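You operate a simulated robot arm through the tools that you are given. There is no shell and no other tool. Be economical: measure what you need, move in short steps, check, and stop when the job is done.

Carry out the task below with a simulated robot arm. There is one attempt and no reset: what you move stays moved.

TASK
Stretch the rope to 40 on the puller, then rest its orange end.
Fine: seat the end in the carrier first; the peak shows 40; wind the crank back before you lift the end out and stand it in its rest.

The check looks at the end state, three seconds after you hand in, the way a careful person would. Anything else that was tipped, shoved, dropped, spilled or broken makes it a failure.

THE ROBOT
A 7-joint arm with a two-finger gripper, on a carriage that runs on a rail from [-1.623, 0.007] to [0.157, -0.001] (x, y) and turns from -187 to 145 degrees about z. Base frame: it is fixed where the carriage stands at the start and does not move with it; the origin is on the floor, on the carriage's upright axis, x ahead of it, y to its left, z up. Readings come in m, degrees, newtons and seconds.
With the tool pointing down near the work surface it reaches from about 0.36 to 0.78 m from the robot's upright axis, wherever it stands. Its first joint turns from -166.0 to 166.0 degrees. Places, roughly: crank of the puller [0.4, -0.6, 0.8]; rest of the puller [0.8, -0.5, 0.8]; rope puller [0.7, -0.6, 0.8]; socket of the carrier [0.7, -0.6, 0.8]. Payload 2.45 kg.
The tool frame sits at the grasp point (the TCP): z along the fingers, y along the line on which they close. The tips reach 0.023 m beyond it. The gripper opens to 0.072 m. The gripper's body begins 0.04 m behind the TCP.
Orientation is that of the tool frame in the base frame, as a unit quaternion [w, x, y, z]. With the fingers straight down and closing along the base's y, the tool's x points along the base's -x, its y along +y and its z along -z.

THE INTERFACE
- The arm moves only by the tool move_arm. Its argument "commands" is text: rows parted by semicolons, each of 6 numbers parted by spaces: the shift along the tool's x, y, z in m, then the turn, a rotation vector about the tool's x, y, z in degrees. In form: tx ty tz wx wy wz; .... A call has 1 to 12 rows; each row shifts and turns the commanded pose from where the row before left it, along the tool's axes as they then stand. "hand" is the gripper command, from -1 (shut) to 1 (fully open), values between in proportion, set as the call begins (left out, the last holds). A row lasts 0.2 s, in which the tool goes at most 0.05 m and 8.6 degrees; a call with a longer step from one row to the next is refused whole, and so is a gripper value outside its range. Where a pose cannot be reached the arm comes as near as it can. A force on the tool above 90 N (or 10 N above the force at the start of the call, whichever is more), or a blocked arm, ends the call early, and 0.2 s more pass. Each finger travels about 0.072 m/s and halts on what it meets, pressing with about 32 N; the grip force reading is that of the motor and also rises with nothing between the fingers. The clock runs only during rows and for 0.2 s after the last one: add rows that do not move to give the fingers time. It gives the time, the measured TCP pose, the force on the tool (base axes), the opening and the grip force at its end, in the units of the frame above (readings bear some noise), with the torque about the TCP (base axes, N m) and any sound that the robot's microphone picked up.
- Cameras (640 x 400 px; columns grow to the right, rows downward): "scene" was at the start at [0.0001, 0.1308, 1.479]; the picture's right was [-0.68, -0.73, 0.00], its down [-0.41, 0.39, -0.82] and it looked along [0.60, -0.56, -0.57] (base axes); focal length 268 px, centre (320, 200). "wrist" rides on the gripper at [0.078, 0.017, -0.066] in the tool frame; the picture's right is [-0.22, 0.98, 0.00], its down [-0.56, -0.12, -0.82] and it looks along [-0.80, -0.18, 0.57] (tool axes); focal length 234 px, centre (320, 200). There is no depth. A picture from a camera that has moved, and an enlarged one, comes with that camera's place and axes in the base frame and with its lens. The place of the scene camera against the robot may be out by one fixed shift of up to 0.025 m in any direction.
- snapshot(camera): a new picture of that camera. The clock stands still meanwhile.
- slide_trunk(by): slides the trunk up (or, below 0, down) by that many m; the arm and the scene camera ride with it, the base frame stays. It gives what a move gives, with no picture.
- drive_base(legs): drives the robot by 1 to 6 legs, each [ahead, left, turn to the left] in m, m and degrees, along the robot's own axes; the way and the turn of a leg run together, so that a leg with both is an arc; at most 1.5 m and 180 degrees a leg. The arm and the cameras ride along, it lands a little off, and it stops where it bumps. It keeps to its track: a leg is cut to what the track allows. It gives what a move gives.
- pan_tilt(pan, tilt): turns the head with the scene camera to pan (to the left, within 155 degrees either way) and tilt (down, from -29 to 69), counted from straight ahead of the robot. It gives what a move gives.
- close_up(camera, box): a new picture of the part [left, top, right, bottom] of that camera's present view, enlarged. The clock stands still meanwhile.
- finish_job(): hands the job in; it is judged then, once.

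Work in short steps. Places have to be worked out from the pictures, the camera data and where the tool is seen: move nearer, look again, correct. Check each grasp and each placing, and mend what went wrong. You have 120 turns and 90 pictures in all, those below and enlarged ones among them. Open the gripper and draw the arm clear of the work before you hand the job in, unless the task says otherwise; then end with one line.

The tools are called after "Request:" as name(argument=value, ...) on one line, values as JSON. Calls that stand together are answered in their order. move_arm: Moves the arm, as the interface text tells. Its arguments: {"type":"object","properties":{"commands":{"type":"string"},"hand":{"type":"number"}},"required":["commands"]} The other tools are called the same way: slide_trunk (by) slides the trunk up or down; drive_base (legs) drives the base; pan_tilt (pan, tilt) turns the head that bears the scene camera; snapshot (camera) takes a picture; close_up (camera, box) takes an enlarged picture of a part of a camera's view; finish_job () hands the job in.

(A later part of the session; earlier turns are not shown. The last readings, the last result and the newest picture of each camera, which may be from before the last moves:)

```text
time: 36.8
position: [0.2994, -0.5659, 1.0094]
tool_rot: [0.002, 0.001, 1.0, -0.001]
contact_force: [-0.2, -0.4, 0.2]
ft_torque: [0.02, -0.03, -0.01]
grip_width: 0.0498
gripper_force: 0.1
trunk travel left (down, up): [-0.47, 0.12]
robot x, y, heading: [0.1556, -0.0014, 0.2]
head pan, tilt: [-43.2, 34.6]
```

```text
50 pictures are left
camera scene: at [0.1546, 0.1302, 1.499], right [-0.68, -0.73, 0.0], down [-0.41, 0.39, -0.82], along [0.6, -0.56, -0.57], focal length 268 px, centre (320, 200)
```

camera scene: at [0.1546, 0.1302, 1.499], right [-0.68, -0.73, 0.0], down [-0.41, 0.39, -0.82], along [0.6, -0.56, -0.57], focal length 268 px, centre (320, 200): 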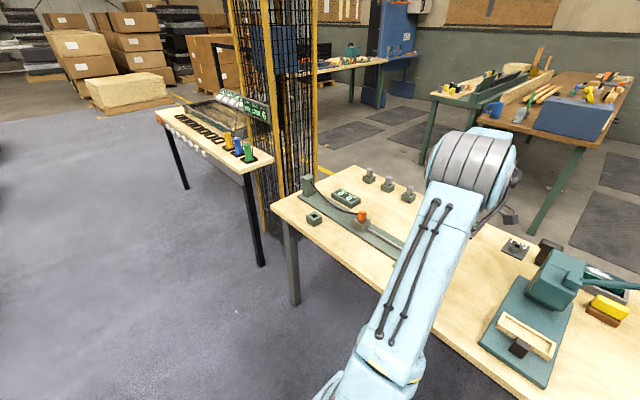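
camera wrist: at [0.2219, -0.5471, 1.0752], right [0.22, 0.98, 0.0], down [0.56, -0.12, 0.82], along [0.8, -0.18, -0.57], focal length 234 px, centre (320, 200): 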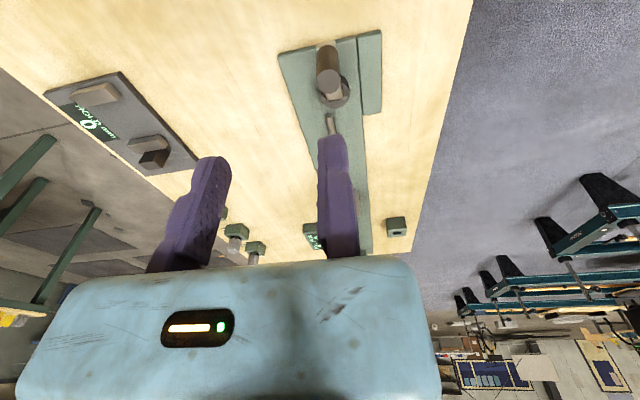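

Gauge is visible to the scene camera from here. Close up on the crank.

Request:
close_up(camera="wrist", box=[270, 20, 390, 140])

Request:
close_up(camera="scene", box=[290, 170, 420, 260])

```text
3.33 times, centred on (330, 80) of wrist
camera zoom: at [0.2219, -0.5471, 1.0752], right [0.22, 0.98, 0.0], down [0.56, -0.12, 0.82], along [0.8, -0.18, -0.57], focal length 781 px, centre (287, 600)
```

zoom: 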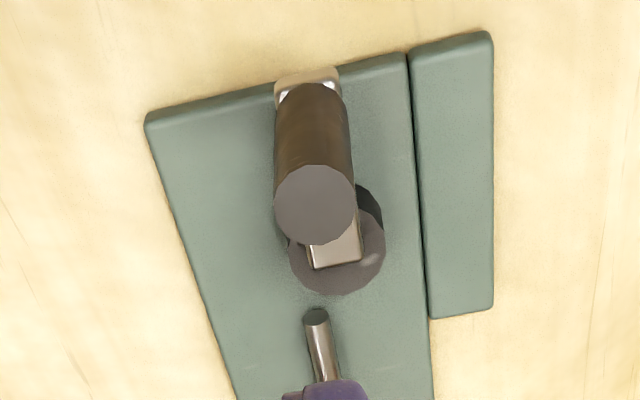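

```text
4.44 times, centred on (355, 215) of scene
camera zoom: at [0.1546, 0.1302, 1.499], right [-0.68, -0.73, 0.0], down [-0.41, 0.39, -0.82], along [0.6, -0.56, -0.57], focal length 1190 px, centre (164, 133)
```

zoom: 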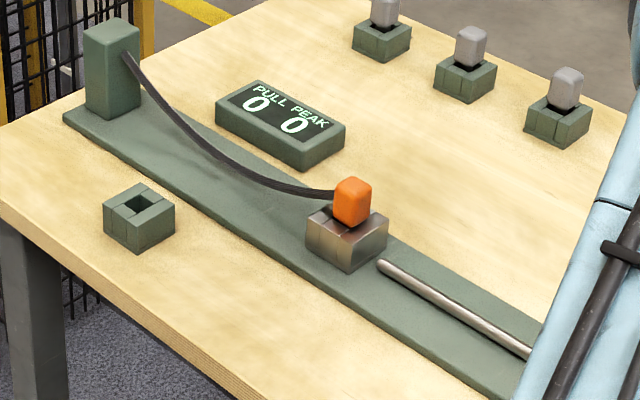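

Crank: knob at (0.343,-0.566), Ø≈24 mm, top z≈0.848; hub ≈(0.399,-0.567), radius ≈0.055, arm pointing -x. Moving above the knob with the fixed pad just off its +y side.

Request:
move_arm(commands="-0.0145 0.005 0.03 0 0 0;-0.0145 0.005 0.03 0 0 0;-0.0145 0.006 0.03 0 0 0;0 0 0.03 0 0 0;0 0 0 0 0 0")

Request:
snapshot(camera="wrist")

Request:
close_up(camera="scene", box=[380, 200, 500, 300])

```text
time: 38.0
position: [0.344, -0.5509, 0.8889]
tool_rot: [0.0, 0.0, 1.0, -0.001]
contact_force: [0.2, -0.7, -0.4]
ft_torque: [0.01, 0.01, 0.0]
grip_width: 0.0497
gripper_force: 0.1
trunk travel left (down, up): [-0.47, 0.12]
robot x, y, heading: [0.1504, 0.0004, 0.1]
head pan, tilt: [-43.2, 34.6]
```

```text
47 pictures are left
camera wrist: at [0.2667, -0.533, 0.9544], right [0.22, 0.98, 0.0], down [0.56, -0.12, 0.82], along [0.8, -0.18, -0.57], focal length 234 px, centre (320, 200)
```

wrist: 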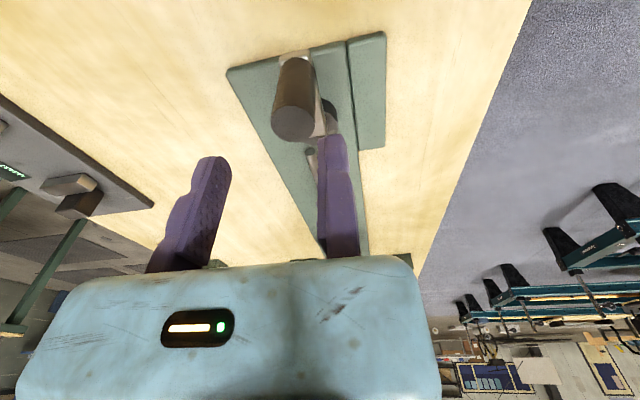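

```text
4.00 times, centred on (440, 250) of scene
camera zoom: at [0.155, 0.1299, 1.499], right [-0.68, -0.73, 0.0], down [-0.41, 0.39, -0.82], along [0.6, -0.56, -0.57], focal length 1070 px, centre (-160, 0)
```

zoom: 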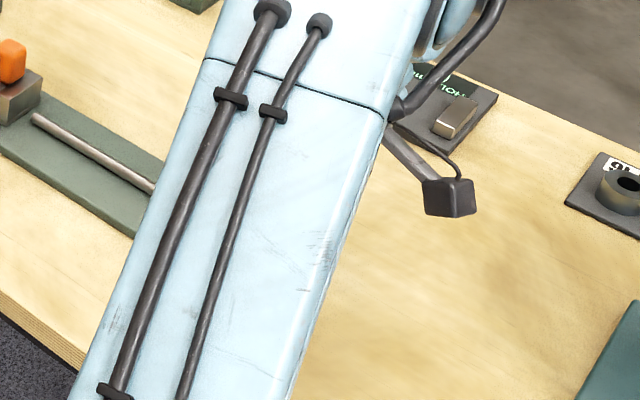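

The knob's +y edge is about at y=-0.551, so I'll give another 4 mm of clearance, then descend around it.

Request:
move_arm(commands="0.004 0.004 0 0 0 0;0 0 0.02 0 0 0;0 0 0.02 0 0 0;0 0 0.02 0 0 0;0 0 0 0 0 0")

Request:
snapshot(camera="wrist")

```text
time: 39.2
position: [0.3405, -0.5457, 0.8298]
tool_rot: [0.001, 0.0, 1.0, 0.0]
contact_force: [0.3, 0.6, -0.1]
ft_torque: [-0.05, 0.02, 0.0]
grip_width: 0.0499
gripper_force: 0.0
trunk travel left (down, up): [-0.47, 0.12]
robot x, y, heading: [0.1534, -0.0013, -0.2]
head pan, tilt: [-43.2, 34.6]
```

```text
45 pictures are left
camera wrist: at [0.2626, -0.5286, 0.8946], right [0.22, 0.98, 0.0], down [0.56, -0.12, 0.82], along [0.8, -0.18, -0.57], focal length 234 px, centre (320, 200)
```

wrist: 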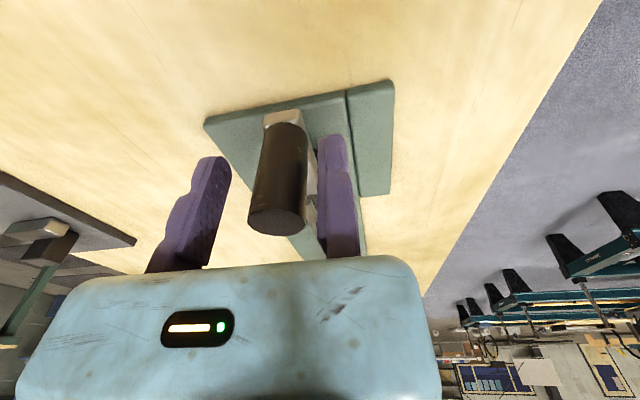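

Knob is between the pads. Nudge toward it and close gently to learn its exact place.

Request:
move_arm(commands="0 -0.002 0 0 0 0;0 -0.002 0 0 0 0;0 0 0 0 0 0")

Request:
move_arm(commands="0 0 0 0 0 0;0 0 0 0 0 0;0 0 0 0 0 0;0 0 0 0 0 0", hand=-0.5)

Request:
snapshot(camera="wrist")

```text
time: 40.0
position: [0.3404, -0.55, 0.829]
tool_rot: [0.001, 0.0, 1.0, -0.001]
contact_force: [-0.1, -1.0, 0.2]
ft_torque: [-0.01, 0.02, -0.01]
grip_width: 0.05
gripper_force: 0.0
trunk travel left (down, up): [-0.47, 0.12]
robot x, y, heading: [0.158, -0.0015, 0.1]
head pan, tilt: [-43.2, 34.6]
```

```text
time: 41.0
position: [0.3406, -0.551, 0.8292]
tool_rot: [0.001, 0.0, 1.0, 0.0]
contact_force: [0.0, -8.2, 1.2]
ft_torque: [-0.02, -0.02, -0.03]
grip_width: 0.0281
gripper_force: 7.7
trunk travel left (down, up): [-0.47, 0.12]
robot x, y, heading: [0.152, 0.0012, 0.1]
head pan, tilt: [-43.2, 34.6]
```

```text
44 pictures are left
camera wrist: at [0.2626, -0.5329, 0.8951], right [0.22, 0.98, 0.0], down [0.56, -0.12, 0.82], along [0.8, -0.18, -0.57], focal length 234 px, centre (320, 200)
```

wrist: 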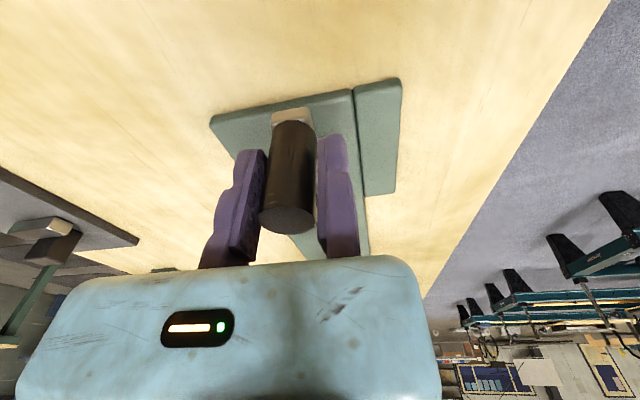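

The moving jaw touches the knob with ~4 mm gap at the fixed pad. Shift -y so the fixed pad meets it, with the jaw following.

Request:
move_arm(commands="0 -0.001 0 0 0 0;0 -0.001 0 0 0 0;0 -0.001 0 0 0 0;0 0 0 0 0 0;0 0 0 0 0 0", hand=-0.5)

```text
time: 42.2
position: [0.3404, -0.5531, 0.8281]
tool_rot: [0.001, 0.0, 1.0, 0.0]
contact_force: [-0.7, -4.7, 0.9]
ft_torque: [-0.04, 0.04, -0.05]
grip_width: 0.0253
gripper_force: 5.8
trunk travel left (down, up): [-0.47, 0.12]
robot x, y, heading: [0.1556, 0.0016, 0.1]
head pan, tilt: [-43.2, 34.6]
```

Request:
move_arm(commands="0 -0.001 0 0 0 0;0 0 0 0 0 0;0 0 0 0 0 0", hand=-0.6)

```text
time: 43.0
position: [0.3402, -0.554, 0.8277]
tool_rot: [0.001, 0.0, 1.0, 0.0]
contact_force: [-1.8, -2.1, -0.5]
ft_torque: [0.03, 0.19, 0.03]
grip_width: 0.0244
gripper_force: 44.7
trunk travel left (down, up): [-0.47, 0.12]
robot x, y, heading: [0.1533, 0.0013, -0.2]
head pan, tilt: [-43.2, 34.6]
```

Knob gripped (Ø24.4 mm, centre y≈-0.566). Trying 30° clockwise (knob toward +y then +x) in small steps, watching force.

Request:
move_arm(commands="-0.0009 0.0099 0 0 0 0;-0.0026 0.0096 0 0 0 0;-0.0042 0.009 0 0 0 0;0 0 0 0 0 0")

Request:
snapshot(camera="wrist")

Request:
close_up(camera="scene", box=[290, 170, 420, 260])

```text
time: 44.0
position: [0.3468, -0.5282, 0.8294]
tool_rot: [0.001, 0.0, 1.0, -0.001]
contact_force: [-8.9, -27.4, 2.9]
ft_torque: [-0.12, 0.01, -0.39]
grip_width: 0.0506
gripper_force: 27.2
trunk travel left (down, up): [-0.47, 0.12]
robot x, y, heading: [0.1572, -0.0035, 0.1]
head pan, tilt: [-43.2, 34.6]
```

```text
43 pictures are left
camera wrist: at [0.2692, -0.5102, 0.8945], right [0.22, 0.98, 0.0], down [0.56, -0.12, 0.82], along [0.8, -0.18, -0.57], focal length 234 px, centre (320, 200)
```

wrist: 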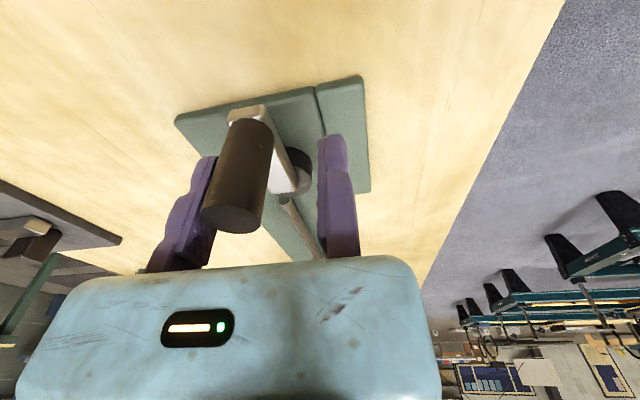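

```text
4.44 times, centred on (355, 215) of scene
camera zoom: at [0.1541, 0.1281, 1.4992], right [-0.68, -0.73, 0.0], down [-0.41, 0.39, -0.82], along [0.6, -0.56, -0.57], focal length 1190 px, centre (164, 133)
```

zoom: 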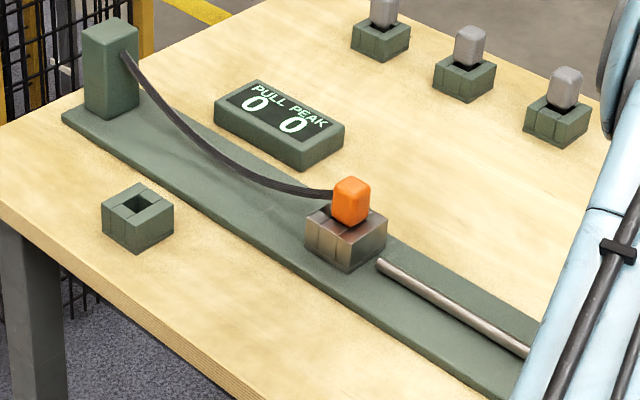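

Clockwise is against the stop (the jaw was forced open, crank unmoved). I'll return and go the other way, where the fixed pad does the pushing.

Request:
move_arm(commands="0.0042 -0.009 0 0 0 0;0.0026 -0.0096 0 0 0 0;0.0009 -0.0092 0 0 0 0;0 0 0 0 0 0;0 0 0 0 0 0")

Request:
move_arm(commands="-0.0009 -0.0099 0 0 0 0;-0.0026 -0.0096 0 0 0 0;-0.0042 -0.009 0 0 0 0;0 0 0 0 0 0")

Request:
snapshot(camera="wrist")

```text
time: 45.2
position: [0.3405, -0.5539, 0.8284]
tool_rot: [0.001, 0.0, 1.0, 0.001]
contact_force: [2.8, -6.0, -3.8]
ft_torque: [-0.17, -0.11, 0.02]
grip_width: 0.0248
gripper_force: 28.3
trunk travel left (down, up): [-0.47, 0.12]
robot x, y, heading: [0.1545, 0.0002, 0.1]
head pan, tilt: [-43.2, 34.6]
```

```text
time: 46.2
position: [0.348, -0.582, 0.8289]
tool_rot: [0.001, 0.0, 1.0, 0.0]
contact_force: [-2.2, 7.3, -4.4]
ft_torque: [0.14, 0.08, 0.41]
grip_width: 0.0246
gripper_force: 45.4
trunk travel left (down, up): [-0.47, 0.12]
robot x, y, heading: [0.1556, -0.0013, -0.2]
head pan, tilt: [-43.2, 34.6]
```

```text
41 pictures are left
camera wrist: at [0.2706, -0.564, 0.8948], right [0.22, 0.98, 0.0], down [0.56, -0.13, 0.82], along [0.8, -0.18, -0.57], focal length 234 px, centre (320, 200)
```

wrist: 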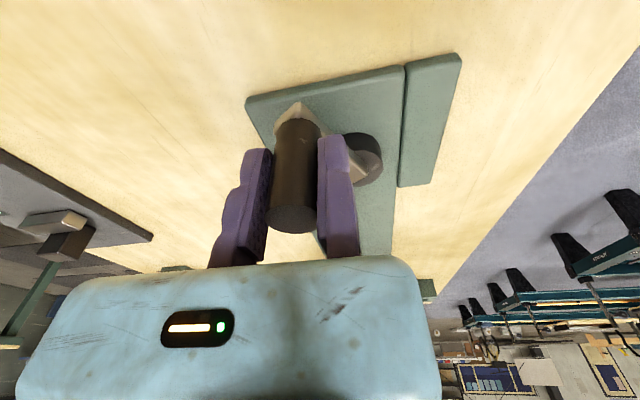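

It turns this way with ~7 N. Continue to 240° and check.

Request:
move_arm(commands="-0.0057 -0.0081 0 0 0 0;-0.007 -0.007 0 0 0 0;-0.0081 -0.0057 0 0 0 0;0 0 0 0 0 0")

Request:
snapshot(camera="wrist")

```text
time: 47.2
position: [0.3696, -0.6018, 0.8302]
tool_rot: [0.001, -0.001, 1.0, -0.001]
contact_force: [-2.9, 9.8, 1.5]
ft_torque: [0.39, 0.13, 0.39]
grip_width: 0.0243
gripper_force: 45.0
trunk travel left (down, up): [-0.47, 0.12]
robot x, y, heading: [0.1533, 0.0009, -0.1]
head pan, tilt: [-43.2, 34.6]
```

```text
40 pictures are left
camera wrist: at [0.2917, -0.5844, 0.8951], right [0.22, 0.98, 0.0], down [0.56, -0.12, 0.82], along [0.8, -0.18, -0.57], focal length 234 px, centre (320, 200)
```

wrist: 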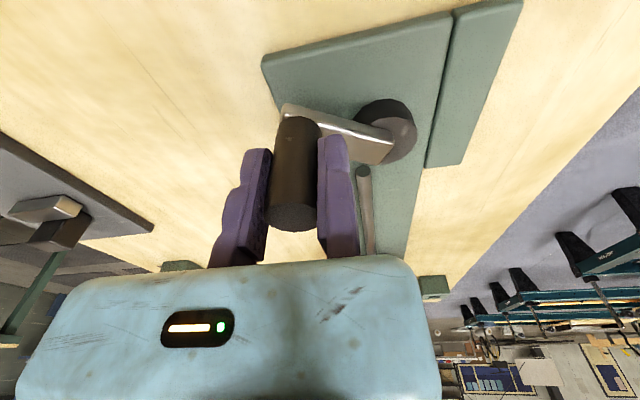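

Going well. Continue 60° more to 300°.

Request:
move_arm(commands="-0.0088 -0.0041 0 0 0 0;-0.0093 -0.0025 0 0 0 0;-0.0096 -0.0008 0 0 0 0;-0.0096 0.0008 0 0 0 0;-0.0093 0.0025 0 0 0 0;-0.0088 0.0041 0 0 0 0;0 0 0 0 0 0")

Request:
snapshot(camera="wrist")

Request:
close_up(camera="scene", box=[290, 170, 420, 260])

```text
time: 48.8
position: [0.4242, -0.604, 0.8296]
tool_rot: [0.0, 0.0, 1.0, -0.002]
contact_force: [0.5, -13.4, 2.3]
ft_torque: [0.74, 0.73, 0.3]
grip_width: 0.0248
gripper_force: 45.2
trunk travel left (down, up): [-0.47, 0.12]
robot x, y, heading: [0.1515, -0.0011, 0.0]
head pan, tilt: [-43.2, 34.6]
```

```text
39 pictures are left
camera wrist: at [0.347, -0.5862, 0.8955], right [0.22, 0.98, 0.0], down [0.56, -0.12, 0.82], along [0.8, -0.18, -0.57], focal length 234 px, centre (320, 200)
```

wrist: 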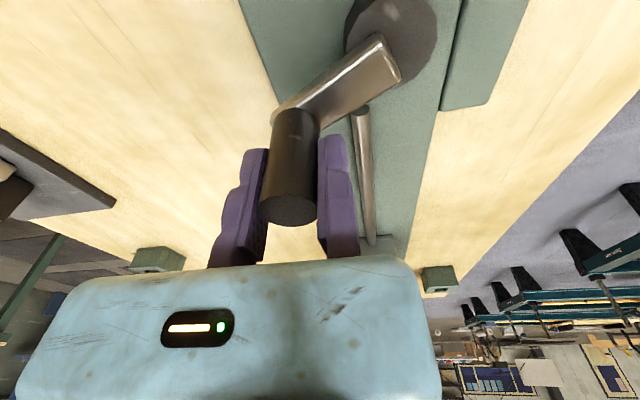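

```text
4.44 times, centred on (355, 215) of scene
camera zoom: at [0.1551, 0.1291, 1.4991], right [-0.68, -0.73, 0.0], down [-0.41, 0.39, -0.82], along [0.6, -0.56, -0.57], focal length 1190 px, centre (164, 133)
```

zoom: 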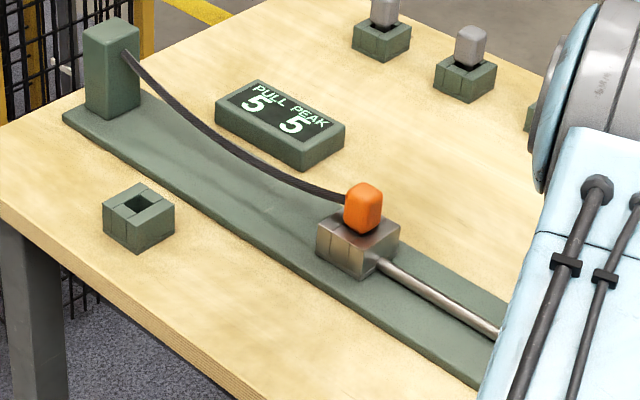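

PULL 5 already at ~115° of turn. Fitted hub (0.399,-0.564), r≈0.0585. Another 30°, then read the gauge.

Request:
move_arm(commands="-0.0088 0.0046 0 0 0 0;-0.0078 0.0067 0 0 0 0;-0.0065 0.0078 0 0 0 0;0 0 0 0 0 0")

Request:
close_up(camera="scene", box=[330, 180, 400, 225])

```text
time: 49.8
position: [0.4478, -0.5842, 0.8294]
tool_rot: [0.001, 0.0, 1.0, 0.0]
contact_force: [3.9, -9.5, -1.6]
ft_torque: [0.02, -0.03, 0.38]
grip_width: 0.0246
gripper_force: 45.0
trunk travel left (down, up): [-0.47, 0.12]
robot x, y, heading: [0.154, -0.0007, -0.1]
head pan, tilt: [-43.2, 34.6]
```

```text
8.89 times, centred on (365, 202) of scene
camera zoom: at [0.1553, 0.1293, 1.499], right [-0.68, -0.73, 0.0], down [-0.41, 0.39, -0.82], along [0.6, -0.56, -0.57], focal length 2379 px, centre (-80, 178)
```

zoom: 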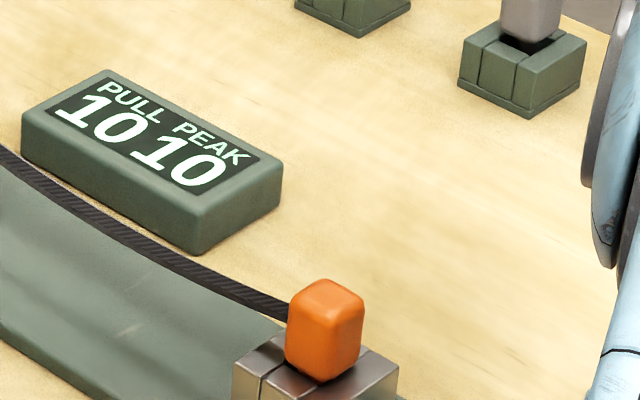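

10 at ~325°, so roughly 5 per 30° if linear. Go 40° further and read.

Request:
move_arm(commands="-0.005 0.0089 0 0 0 0;-0.0034 0.0097 0 0 0 0;-0.0016 0.01 0 0 0 0;0.0001 0.0102 0 0 0 0;0 0 0 0 0 0")

Request:
close_up(camera="scene", box=[330, 180, 400, 225])

```text
time: 51.0
position: [0.4567, -0.5433, 0.8288]
tool_rot: [0.001, 0.0, 1.0, 0.0]
contact_force: [-0.4, 1.0, 0.4]
ft_torque: [-0.04, 0.03, -0.03]
grip_width: 0.0247
gripper_force: 44.2
trunk travel left (down, up): [-0.47, 0.12]
robot x, y, heading: [0.1578, -0.0004, 0.1]
head pan, tilt: [-43.2, 34.6]
```

```text
8.89 times, centred on (365, 202) of scene
camera zoom: at [0.1548, 0.1302, 1.4989], right [-0.68, -0.73, 0.0], down [-0.41, 0.39, -0.82], along [0.6, -0.56, -0.57], focal length 2379 px, centre (-80, 178)
```

zoom: 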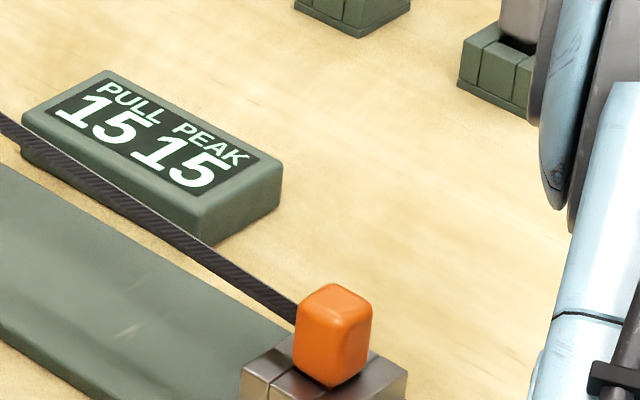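

15 at ~6°. The gauge may count in fives. Proceed 20° and read.

Request:
move_arm(commands="0.0019 0.01 0 0 0 0;0.0035 0.0096 0 0 0 0;0 0 0 0 0 0")

Request:
close_up(camera="scene", box=[330, 180, 400, 225])

Request:
snapshot(camera="wrist")

```text
time: 51.8
position: [0.4523, -0.5255, 0.8274]
tool_rot: [0.002, 0.0, 1.0, 0.001]
contact_force: [2.3, -5.1, -1.7]
ft_torque: [-0.03, 0.27, 0.41]
grip_width: 0.0247
gripper_force: 44.6
trunk travel left (down, up): [-0.47, 0.12]
robot x, y, heading: [0.1545, -0.0014, -0.1]
head pan, tilt: [-43.2, 34.6]
```

```text
8.89 times, centred on (365, 202) of scene
camera zoom: at [0.1552, 0.1295, 1.499], right [-0.68, -0.73, 0.0], down [-0.41, 0.39, -0.82], along [0.6, -0.56, -0.57], focal length 2379 px, centre (-80, 178)
```

zoom: 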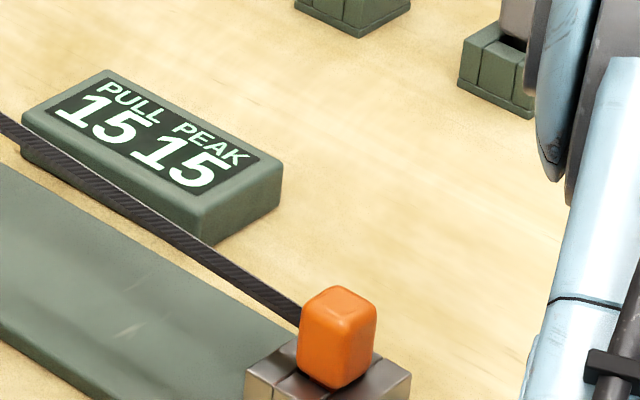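

```text
34 pictures are left
camera wrist: at [0.3741, -0.5076, 0.8945], right [0.22, 0.98, 0.0], down [0.56, -0.12, 0.82], along [0.8, -0.18, -0.57], focal length 234 px, centre (320, 200)
```

wrist: 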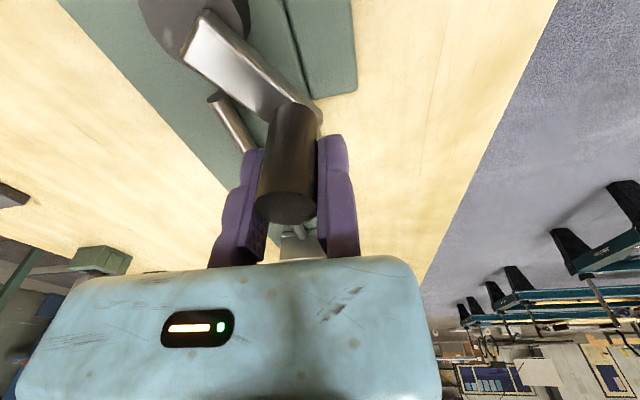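

Still 15 (display in fives). Go 20° more and read.

Request:
move_arm(commands="0.0052 0.0088 0 0 0 0;0.0067 0.0077 0 0 0 0;0 0 0 0 0 0")

Request:
close_up(camera="scene", box=[330, 180, 400, 225])

```text
time: 52.6
position: [0.4396, -0.5072, 0.8297]
tool_rot: [0.001, 0.001, 1.0, 0.0]
contact_force: [-0.1, 0.0, -0.1]
ft_torque: [0.02, -0.01, 0.0]
grip_width: 0.0143
gripper_force: 0.1
trunk travel left (down, up): [-0.47, 0.12]
robot x, y, heading: [0.1529, 0.0013, -0.1]
head pan, tilt: [-43.2, 34.6]
```

```text
8.89 times, centred on (365, 202) of scene
camera zoom: at [0.1549, 0.1302, 1.499], right [-0.68, -0.73, 0.0], down [-0.41, 0.39, -0.82], along [0.6, -0.56, -0.57], focal length 2379 px, centre (-80, 178)
```

zoom: 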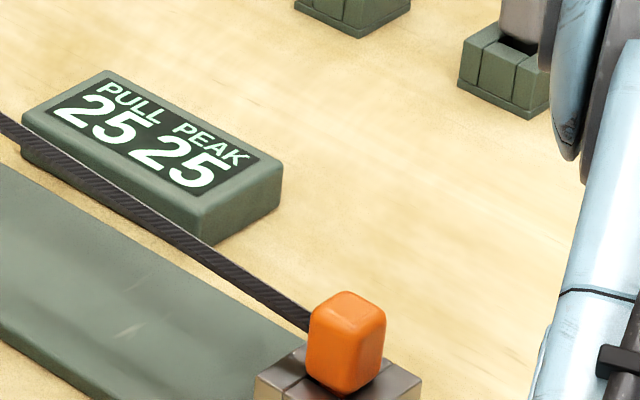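

The knob slipped out of the jaws (width 14 mm), gauge holds at 25. Look before acting.

Request:
snapshot(camera="wrist")

```text
32 pictures are left
camera wrist: at [0.3621, -0.4906, 0.8942], right [0.22, 0.98, 0.0], down [0.56, -0.13, 0.82], along [0.8, -0.18, -0.57], focal length 234 px, centre (320, 200)
```

wrist: 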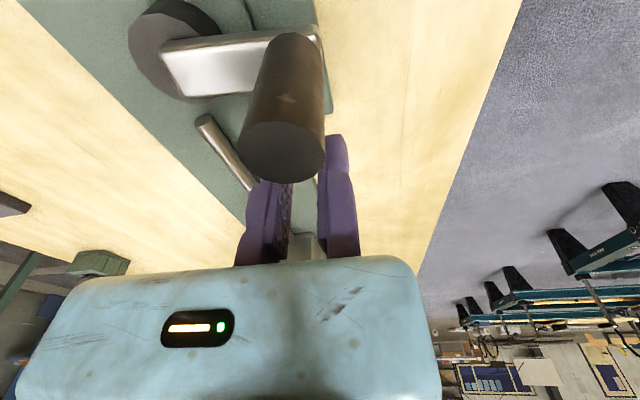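

The knob jumped ahead to θ≈87° and the gauge holds 25. Pinching across the motion is unreliable, so I'll close the fist and push the knob from behind along its circle, in small steps.

Request:
move_arm(commands="0 0 0 0 0 0;0.0084 -0.0017 0 0 0 0;0.0084 -0.0017 0 0 0 0;0.0048 0.0017 0 0 0 0;0.0048 0.0017 0 0 0 0;0 0 0 0 0 0", hand=-1)

Request:
close_up(camera="scene", box=[330, 180, 400, 225])

Request:
snapshot(camera="wrist")

```text
time: 54.0
position: [0.4145, -0.5082, 0.828]
tool_rot: [0.0, 0.0, 1.0, 0.0]
contact_force: [-0.5, -0.1, -0.6]
ft_torque: [0.03, -0.01, -0.03]
grip_width: 0.0
gripper_force: 28.7
trunk travel left (down, up): [-0.47, 0.12]
robot x, y, heading: [0.1541, -0.0021, 0.1]
head pan, tilt: [-43.2, 34.6]
```

```text
8.89 times, centred on (365, 202) of scene
camera zoom: at [0.1549, 0.1302, 1.499], right [-0.68, -0.73, 0.0], down [-0.41, 0.39, -0.82], along [0.6, -0.56, -0.57], focal length 2379 px, centre (-80, 178)
```

zoom: 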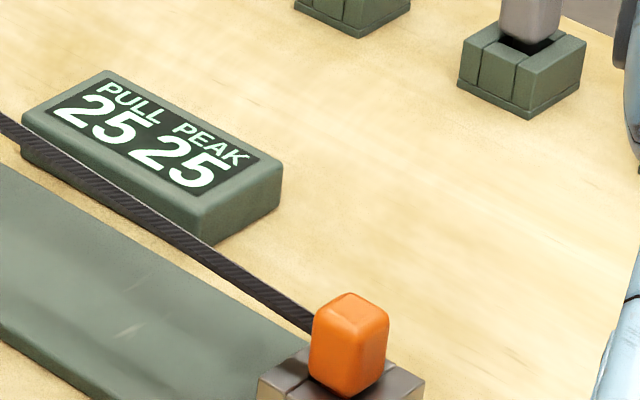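

```text
30 pictures are left
camera wrist: at [0.3357, -0.4911, 0.8949], right [0.22, 0.98, 0.0], down [0.56, -0.12, 0.82], along [0.8, -0.18, -0.57], focal length 234 px, centre (320, 200)
```

wrist: 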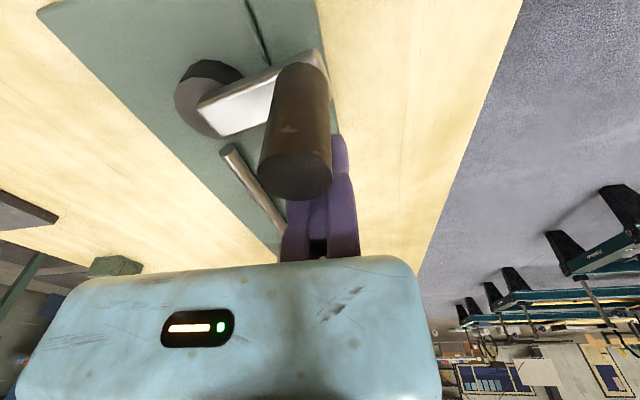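

Knob now at about θ≈100°, gauge 25. Push on another 10°.

Request:
move_arm(commands="0.005 0.0008 0 0 0 0;0.0051 0.0008 0 0 0 0;0 0 0 0 0 0")

Request:
close_up(camera="scene", box=[330, 180, 400, 225])

```text
time: 54.8
position: [0.4041, -0.5069, 0.8278]
tool_rot: [0.001, 0.001, 1.0, -0.001]
contact_force: [0.0, -0.7, -0.7]
ft_torque: [-0.03, -0.02, -0.01]
grip_width: 0.0001
gripper_force: 28.3
trunk travel left (down, up): [-0.47, 0.12]
robot x, y, heading: [0.1528, -0.0002, 0.3]
head pan, tilt: [-43.2, 34.6]
```

```text
8.89 times, centred on (365, 202) of scene
camera zoom: at [0.155, 0.1301, 1.499], right [-0.68, -0.73, 0.0], down [-0.41, 0.39, -0.82], along [0.6, -0.56, -0.57], focal length 2379 px, centre (-80, 178)
```

zoom: 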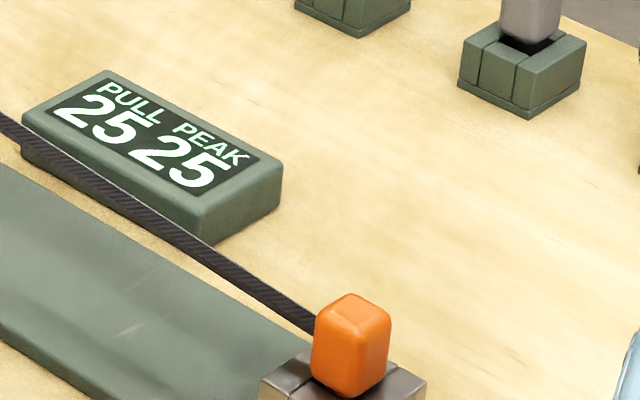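

Still 25 and no residual force. Push another 15°.

Request:
move_arm(commands="0.0051 -0.0001 0 0 0 0;0.0051 -0.0001 0 0 0 0;0.005 -0.001 0 0 0 0;0 0 0 0 0 0")

Request:
close_up(camera="scene", box=[330, 180, 400, 225])

```text
time: 55.8
position: [0.3893, -0.5087, 0.8291]
tool_rot: [0.001, 0.0, 1.0, 0.0]
contact_force: [1.3, 0.4, -0.2]
ft_torque: [-0.01, 0.0, 0.01]
grip_width: 0.0002
gripper_force: 28.5
trunk travel left (down, up): [-0.47, 0.12]
robot x, y, heading: [0.1511, -0.0016, 0.1]
head pan, tilt: [-43.2, 34.6]
```

```text
8.89 times, centred on (365, 202) of scene
camera zoom: at [0.155, 0.1301, 1.499], right [-0.68, -0.73, 0.0], down [-0.41, 0.39, -0.82], along [0.6, -0.56, -0.57], focal length 2379 px, centre (-80, 178)
```

zoom: 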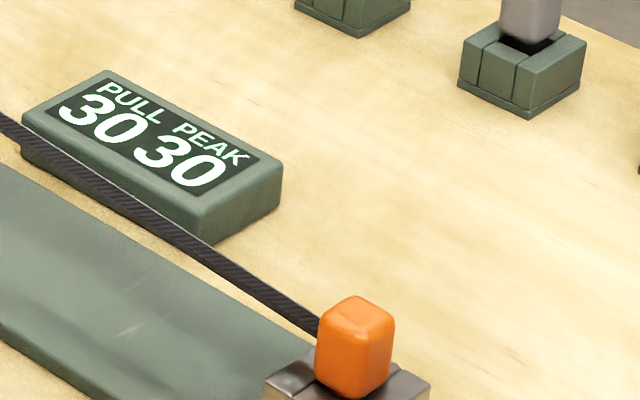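

30. Another 20°.

Request:
move_arm(commands="0.005 -0.001 0 0 0 0;0.0048 -0.0017 0 0 0 0;0.0047 -0.0019 0 0 0 0;0.0045 -0.0025 0 0 0 0;0 0 0 0 0 0")

Request:
close_up(camera="scene", box=[330, 180, 400, 225])

```text
time: 57.0
position: [0.3689, -0.5159, 0.8292]
tool_rot: [0.001, 0.001, 1.0, 0.0]
contact_force: [-0.6, 0.6, 0.9]
ft_torque: [0.02, 0.02, 0.0]
grip_width: 0.0
gripper_force: 28.8
trunk travel left (down, up): [-0.47, 0.12]
robot x, y, heading: [0.1513, -0.0017, -0.2]
head pan, tilt: [-43.2, 34.6]
```

```text
8.89 times, centred on (365, 202) of scene
camera zoom: at [0.1549, 0.1302, 1.499], right [-0.68, -0.73, 0.0], down [-0.41, 0.39, -0.82], along [0.6, -0.56, -0.57], focal length 2379 px, centre (-80, 178)
```

zoom: 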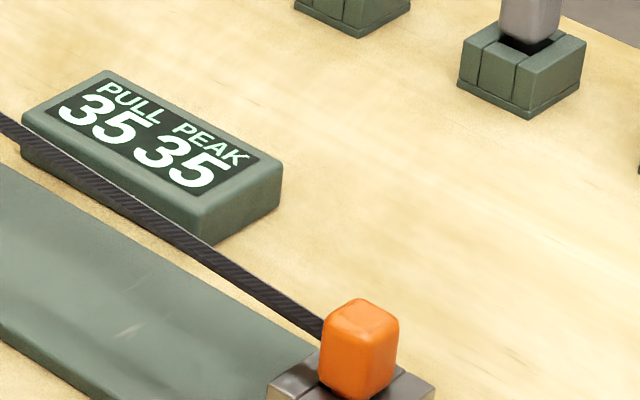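

35. Now slower: 10° in small rows.

Request:
move_arm(commands="0.0022 -0.0014 0 0 0 0;0.0021 -0.0014 0 0 0 0;0.002 -0.0016 0 0 0 0;0.002 -0.0016 0 0 0 0;0 0 0 0 0 0")

Request:
close_up(camera="scene", box=[330, 180, 400, 225])

```text
time: 58.2
position: [0.3614, -0.5219, 0.8286]
tool_rot: [0.0, 0.001, 1.0, -0.001]
contact_force: [-0.7, 0.0, -0.5]
ft_torque: [0.01, 0.03, 0.02]
grip_width: 0.0
gripper_force: 28.2
trunk travel left (down, up): [-0.47, 0.12]
robot x, y, heading: [0.1547, -0.002, -0.2]
head pan, tilt: [-43.2, 34.6]
```

```text
8.89 times, centred on (365, 202) of scene
camera zoom: at [0.1549, 0.1302, 1.499], right [-0.68, -0.73, 0.0], down [-0.41, 0.39, -0.82], along [0.6, -0.56, -0.57], focal length 2379 px, centre (-80, 178)
```

zoom: 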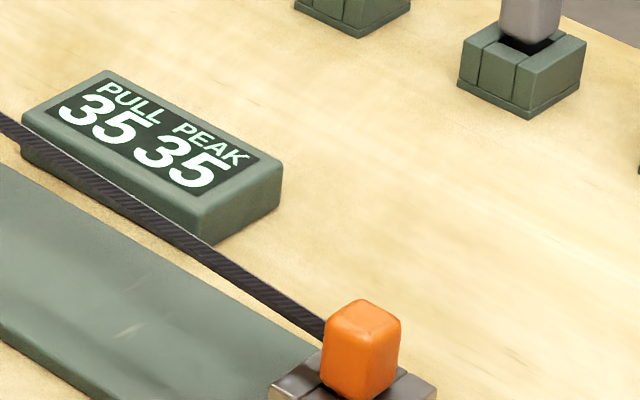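

Still 35; another 10°.

Request:
move_arm(commands="0.0019 -0.0017 0 0 0 0;0.0018 -0.0018 0 0 0 0;0.0017 -0.0019 0 0 0 0;0.0017 -0.0019 0 0 0 0;0 0 0 0 0 0")

Request:
close_up(camera="scene", box=[330, 180, 400, 225])

```text
time: 59.4
position: [0.3537, -0.5275, 0.8292]
tool_rot: [0.002, 0.0, 1.0, -0.001]
contact_force: [0.0, -0.3, 0.2]
ft_torque: [0.05, -0.01, 0.01]
grip_width: 0.0
gripper_force: 28.5
trunk travel left (down, up): [-0.47, 0.12]
robot x, y, heading: [0.1573, 0.0006, 0.1]
head pan, tilt: [-43.2, 34.6]
```

```text
8.89 times, centred on (365, 202) of scene
camera zoom: at [0.1549, 0.1302, 1.499], right [-0.68, -0.73, 0.0], down [-0.41, 0.39, -0.82], along [0.6, -0.56, -0.57], focal length 2379 px, centre (-80, 178)
```

zoom: 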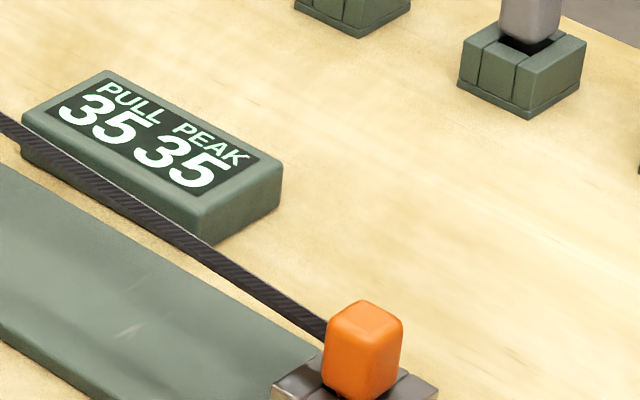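

Still 35, carrier creeping; 8° more.

Request:
move_arm(commands="0.0015 -0.002 0 0 0 0;0.0015 -0.0021 0 0 0 0;0.0014 -0.0021 0 0 0 0;0 0 0 0 0 0")

Request:
close_up(camera="scene", box=[330, 180, 400, 225])

```text
time: 60.4
position: [0.3489, -0.5355, 0.8283]
tool_rot: [0.001, 0.001, 1.0, -0.001]
contact_force: [-0.6, 0.4, 0.8]
ft_torque: [0.04, 0.02, 0.02]
grip_width: 0.0
gripper_force: 28.7
trunk travel left (down, up): [-0.47, 0.12]
robot x, y, heading: [0.1592, -0.0, 0.0]
head pan, tilt: [-43.2, 34.6]
```

```text
8.89 times, centred on (365, 202) of scene
camera zoom: at [0.1549, 0.1302, 1.499], right [-0.68, -0.73, 0.0], down [-0.41, 0.39, -0.82], along [0.6, -0.56, -0.57], focal length 2379 px, centre (-80, 178)
```

zoom: 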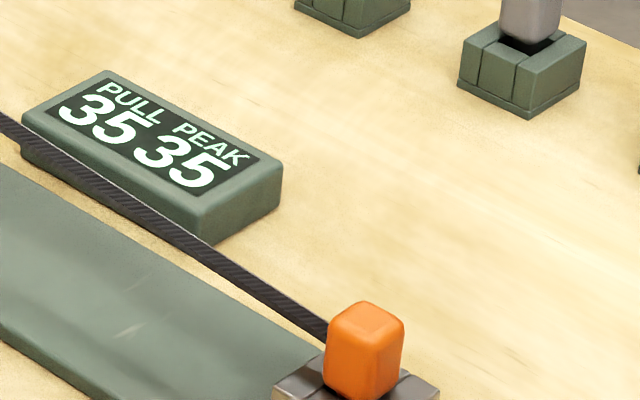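

Request:
move_arm(commands="0.0012 -0.0022 0 0 0 0;0.0012 -0.0023 0 0 0 0;0.0011 -0.0023 0 0 0 0;0 0 0 0 0 0")

Request:
close_up(camera="scene", box=[330, 180, 400, 225])

```text
time: 61.4
position: [0.3452, -0.5406, 0.8296]
tool_rot: [0.001, 0.0, 1.0, -0.001]
contact_force: [-0.6, 0.6, -0.9]
ft_torque: [0.03, 0.0, -0.02]
grip_width: 0.0002
gripper_force: 28.1
trunk travel left (down, up): [-0.47, 0.12]
robot x, y, heading: [0.1562, 0.001, -0.3]
head pan, tilt: [-43.2, 34.6]
```

```text
8.89 times, centred on (365, 202) of scene
camera zoom: at [0.1549, 0.1302, 1.499], right [-0.68, -0.73, 0.0], down [-0.41, 0.39, -0.82], along [0.6, -0.56, -0.57], focal length 2379 px, centre (-80, 178)
```

zoom: 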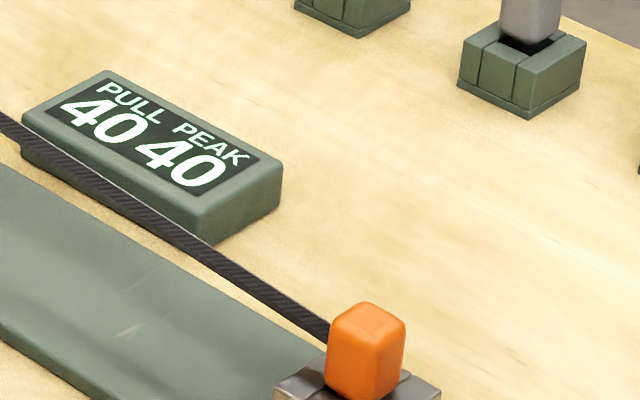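

Peak shows 40. Now wind back: lift the fist over the knob to its other side (−y), and check the placement before lowering.

Request:
move_arm(commands="0 0.003 -0.02 0 0 0;0 0 -0.04 0 0 0;-0.0015 -0.028 0 0 0 0;-0.0015 -0.028 0 0 0 0;0 0 0 0 0 0")

Request:
snapshot(camera="wrist")

```text
time: 62.6
position: [0.3489, -0.5939, 0.89]
tool_rot: [0.001, 0.0, 1.0, -0.001]
contact_force: [0.7, 0.0, -1.0]
ft_torque: [0.04, -0.03, 0.0]
grip_width: 0.0
gripper_force: 28.4
trunk travel left (down, up): [-0.47, 0.12]
robot x, y, heading: [0.1517, 0.0008, 0.3]
head pan, tilt: [-43.2, 34.6]
```

```text
22 pictures are left
camera wrist: at [0.2711, -0.5775, 0.9548], right [0.22, 0.98, 0.0], down [0.56, -0.12, 0.82], along [0.8, -0.18, -0.57], focal length 234 px, centre (320, 200)
```

wrist: 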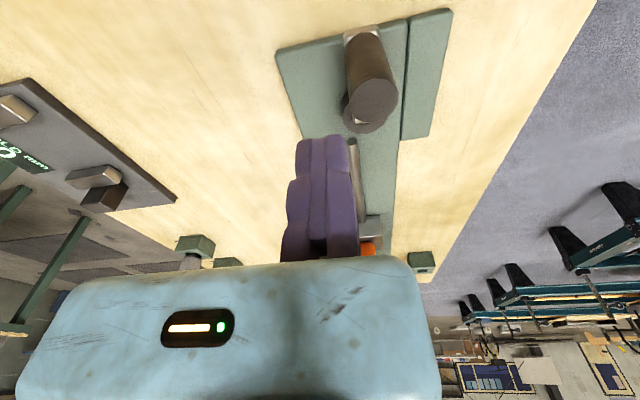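

Knob is at about (0.344,-0.567); I'll shift 4 mm further from it, descend, and begin pushing +y (clockwise).

Request:
move_arm(commands="0 -0.004 0 0 0 0;0 0 0.03 0 0 0;0 0 0.03 0 0 0;0.0015 0.006 0 0 0 0;0.0025 0.009 0 0 0 0;0.0013 0.0095 0 0 0 0;0 0 0 0 0 0")

Request:
close_up(camera="scene", box=[330, 180, 400, 225])

```text
time: 64.2
position: [0.3445, -0.5723, 0.8284]
tool_rot: [0.0, 0.0, 1.0, 0.0]
contact_force: [-0.3, -0.5, 0.7]
ft_torque: [0.01, 0.04, -0.02]
grip_width: 0.0
gripper_force: 28.4
trunk travel left (down, up): [-0.47, 0.12]
robot x, y, heading: [0.1561, -0.0008, 0.0]
head pan, tilt: [-43.2, 34.6]
```

```text
8.89 times, centred on (365, 202) of scene
camera zoom: at [0.1549, 0.1302, 1.499], right [-0.68, -0.73, 0.0], down [-0.41, 0.39, -0.82], along [0.6, -0.56, -0.57], focal length 2379 px, centre (-80, 178)
```

zoom: 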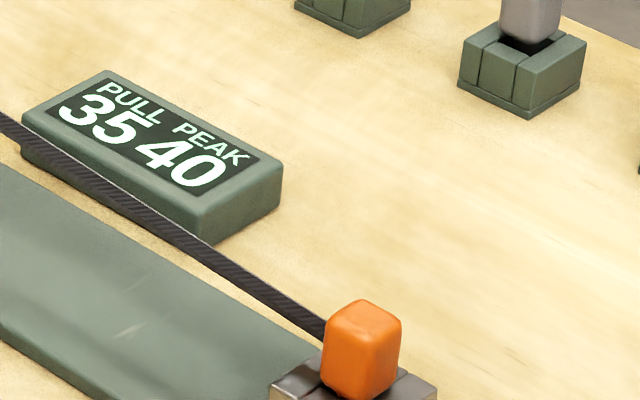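

Peak holds 40, pull dropping. Sweep the knob clockwise ~110°.

Request:
move_arm(commands="0.004 0.0103 0 0 0 0;-0.0013 0.0102 0 0 0 0;-0.003 0.0097 0 0 0 0;-0.0046 0.0091 0 0 0 0;-0.0061 0.0081 0 0 0 0;-0.0075 0.007 0 0 0 0;-0.0085 0.0055 0 0 0 0;-0.0094 0.004 0 0 0 0;-0.01 0.0023 0 0 0 0;-0.0101 0.0006 0 0 0 0;-0.0102 -0.0013 0 0 0 0;0 0 0 0 0 0")

Request:
snapshot(camera="wrist")

```text
time: 66.8
position: [0.4098, -0.5082, 0.8301]
tool_rot: [0.001, 0.0, 1.0, 0.0]
contact_force: [-0.1, 1.0, -0.4]
ft_torque: [0.02, 0.01, 0.0]
grip_width: 0.0001
gripper_force: 28.1
trunk travel left (down, up): [-0.47, 0.12]
robot x, y, heading: [0.1574, -0.0014, 0.0]
head pan, tilt: [-43.2, 34.6]
```

```text
20 pictures are left
camera wrist: at [0.3332, -0.4903, 0.8952], right [0.22, 0.98, 0.0], down [0.56, -0.12, 0.82], along [0.8, -0.18, -0.57], focal length 234 px, centre (320, 200)
```

wrist: 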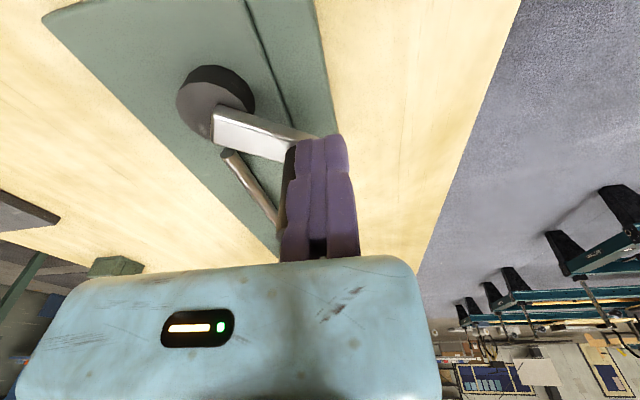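

Working. Next ~110°.

Request:
move_arm(commands="-0.0097 -0.003 0 0 0 0;-0.0091 -0.0046 0 0 0 0;-0.0081 -0.0061 0 0 0 0;-0.007 -0.0075 0 0 0 0;-0.0055 -0.0085 0 0 0 0;-0.004 -0.0094 0 0 0 0;-0.0023 -0.01 0 0 0 0;-0.0006 -0.0101 0 0 0 0;0.0013 -0.0102 0 0 0 0;0.003 -0.0097 0 0 0 0;0.0046 -0.0091 0 0 0 0;0 0 0 0 0 0")

Request:
snapshot(camera="wrist")

Request:
close_up(camera="scene", box=[290, 170, 420, 260])

```text
time: 69.4
position: [0.4477, -0.5976, 0.8278]
tool_rot: [0.001, -0.001, 1.0, 0.0]
contact_force: [-0.2, -0.5, -0.2]
ft_torque: [-0.05, -0.02, -0.01]
grip_width: 0.0
gripper_force: 27.9
trunk travel left (down, up): [-0.47, 0.12]
robot x, y, heading: [0.1537, -0.0028, 0.2]
head pan, tilt: [-43.2, 34.6]
```

```text
19 pictures are left
camera wrist: at [0.3701, -0.5792, 0.8948], right [0.22, 0.98, 0.0], down [0.56, -0.12, 0.82], along [0.8, -0.18, -0.57], focal length 234 px, centre (320, 200)
```

wrist: 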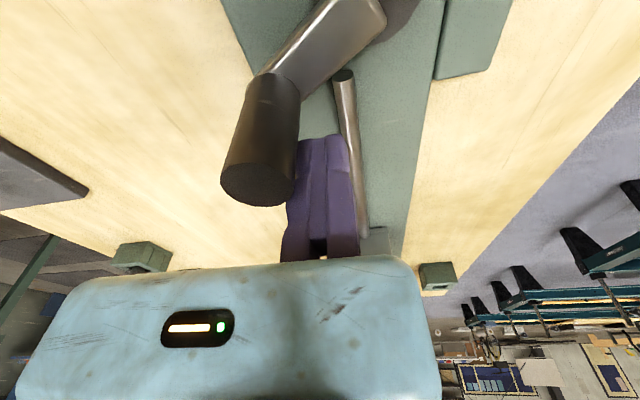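

```text
4.44 times, centred on (355, 215) of scene
camera zoom: at [0.1549, 0.1301, 1.499], right [-0.68, -0.73, 0.0], down [-0.41, 0.39, -0.82], along [0.6, -0.56, -0.57], focal length 1190 px, centre (164, 133)
```

zoom: 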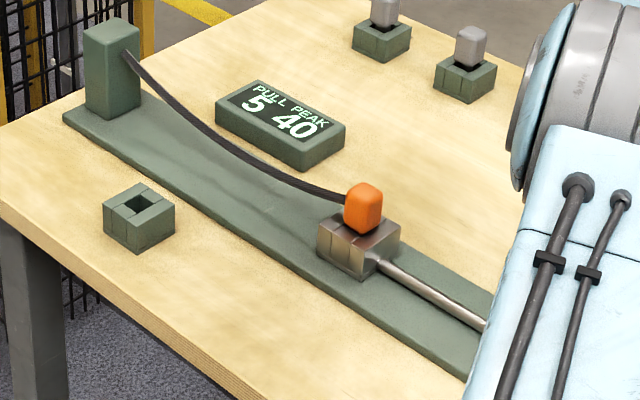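

Pull 5, peak 40. Sweep on toward the stop.

Request:
move_arm(commands="0.0061 -0.0081 0 0 0 0;0.0075 -0.007 0 0 0 0;0.0085 -0.0055 0 0 0 0;0.0094 -0.004 0 0 0 0;0.01 -0.0023 0 0 0 0;0.0101 -0.0006 0 0 0 0;0.0102 0.0013 0 0 0 0;0.0097 0.003 0 0 0 0;0.0091 0.0046 0 0 0 0;0.0081 0.0061 0 0 0 0;0.007 0.0075 0 0 0 0;0 0 0 0 0 0")

Request:
snapshot(camera="wrist")

```text
time: 72.0
position: [0.3521, -0.6014, 0.8287]
tool_rot: [0.001, 0.0, 1.0, -0.001]
contact_force: [0.0, 0.9, 0.5]
ft_torque: [-0.03, 0.02, -0.03]
grip_width: 0.0
gripper_force: 28.6
trunk travel left (down, up): [-0.47, 0.12]
robot x, y, heading: [0.1521, -0.0052, 0.0]
head pan, tilt: [-43.2, 34.6]
```

```text
17 pictures are left
camera wrist: at [0.2742, -0.5838, 0.8946], right [0.22, 0.98, 0.0], down [0.56, -0.12, 0.82], along [0.8, -0.18, -0.57], focal length 234 px, centre (320, 200)
```

wrist: 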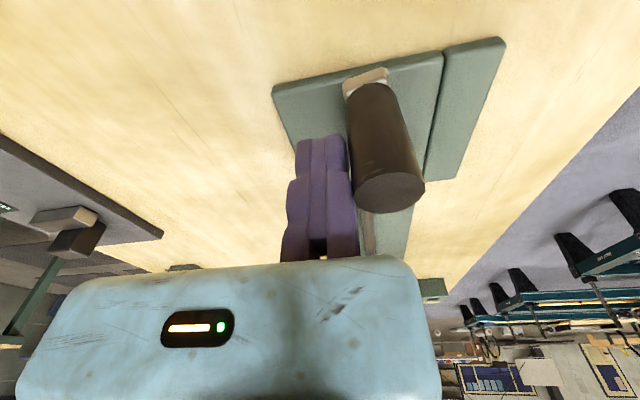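

Knob is ~10° from the stop; push gently until it meets resistance.

Request:
move_arm(commands="0.002 0.003 0 0 0 0;0.002 0.003 0 0 0 0;0.001 0.003 0 0 0 0;0 0.002 0 0 0 0;0 0 0 0 0 0")

Request:
close_up(camera="scene", box=[290, 170, 420, 260])

```text
time: 73.2
position: [0.3479, -0.5932, 0.8295]
tool_rot: [0.001, 0.0, 1.0, -0.001]
contact_force: [2.2, -17.4, -1.5]
ft_torque: [0.2, 0.02, 0.03]
grip_width: 0.0
gripper_force: 28.1
trunk travel left (down, up): [-0.47, 0.12]
robot x, y, heading: [0.1586, -0.002, -0.3]
head pan, tilt: [-43.2, 34.6]
```

```text
4.44 times, centred on (355, 215) of scene
camera zoom: at [0.1552, 0.1285, 1.4991], right [-0.68, -0.73, 0.0], down [-0.41, 0.39, -0.82], along [0.6, -0.56, -0.57], focal length 1190 px, centre (164, 133)
```

zoom: 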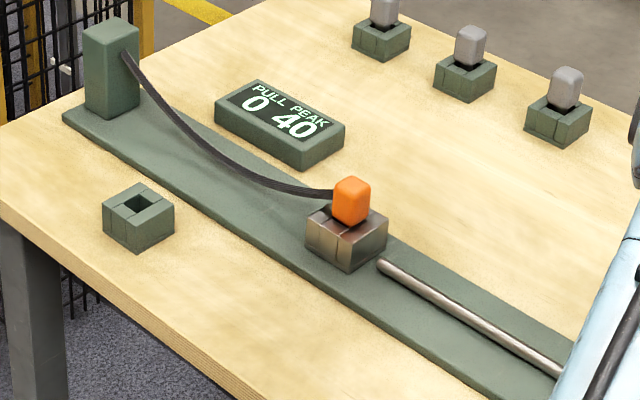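

At the stop: PULL 0, PEAK 40, carrier back home. Back off, rise, open, and go above the carrier with the tilted tool.

Request:
move_arm(commands="0 -0.006 0 0 0 0;0 0 -0.05 0 0 0;0 0 -0.05 0 0 0;0 0 -0.05 0 0 0;-0.0442 0.0057 0 0 0 0;-0.0442 0.0057 0 0 0 0;-0.0442 0.0057 0 0 0 0;-0.0442 0.0057 0 0 0 0;-0.0442 0.0057 0 0 0 0;-0.0442 0.0057 0 0 0 0;0 0 0 0 0 0")

Request:
move_arm(commands="0 0 0 0 -8.4 0;0 0 0 0 -8.4 0;0 0 0 0 -8.2 0;0 0 0 0 0 0;0 0 0 0 0 0", hand=0.39)

```text
time: 75.6
position: [0.6126, -0.5625, 0.9786]
tool_rot: [0.0, -0.001, 1.0, 0.0]
contact_force: [0.1, 0.4, -0.2]
ft_torque: [-0.02, -0.03, 0.0]
grip_width: 0.0004
gripper_force: 28.3
trunk travel left (down, up): [-0.47, 0.12]
robot x, y, heading: [0.1578, 0.0006, -0.0]
head pan, tilt: [-43.2, 34.6]
```

```text
time: 76.8
position: [0.6133, -0.5628, 0.9794]
tool_rot: [0.217, 0.0, 0.976, -0.001]
contact_force: [0.3, 0.0, 0.6]
ft_torque: [0.03, -0.01, -0.02]
grip_width: 0.0501
gripper_force: 0.0
trunk travel left (down, up): [-0.47, 0.12]
robot x, y, heading: [0.1548, 0.0004, 0.1]
head pan, tilt: [-43.2, 34.6]
```

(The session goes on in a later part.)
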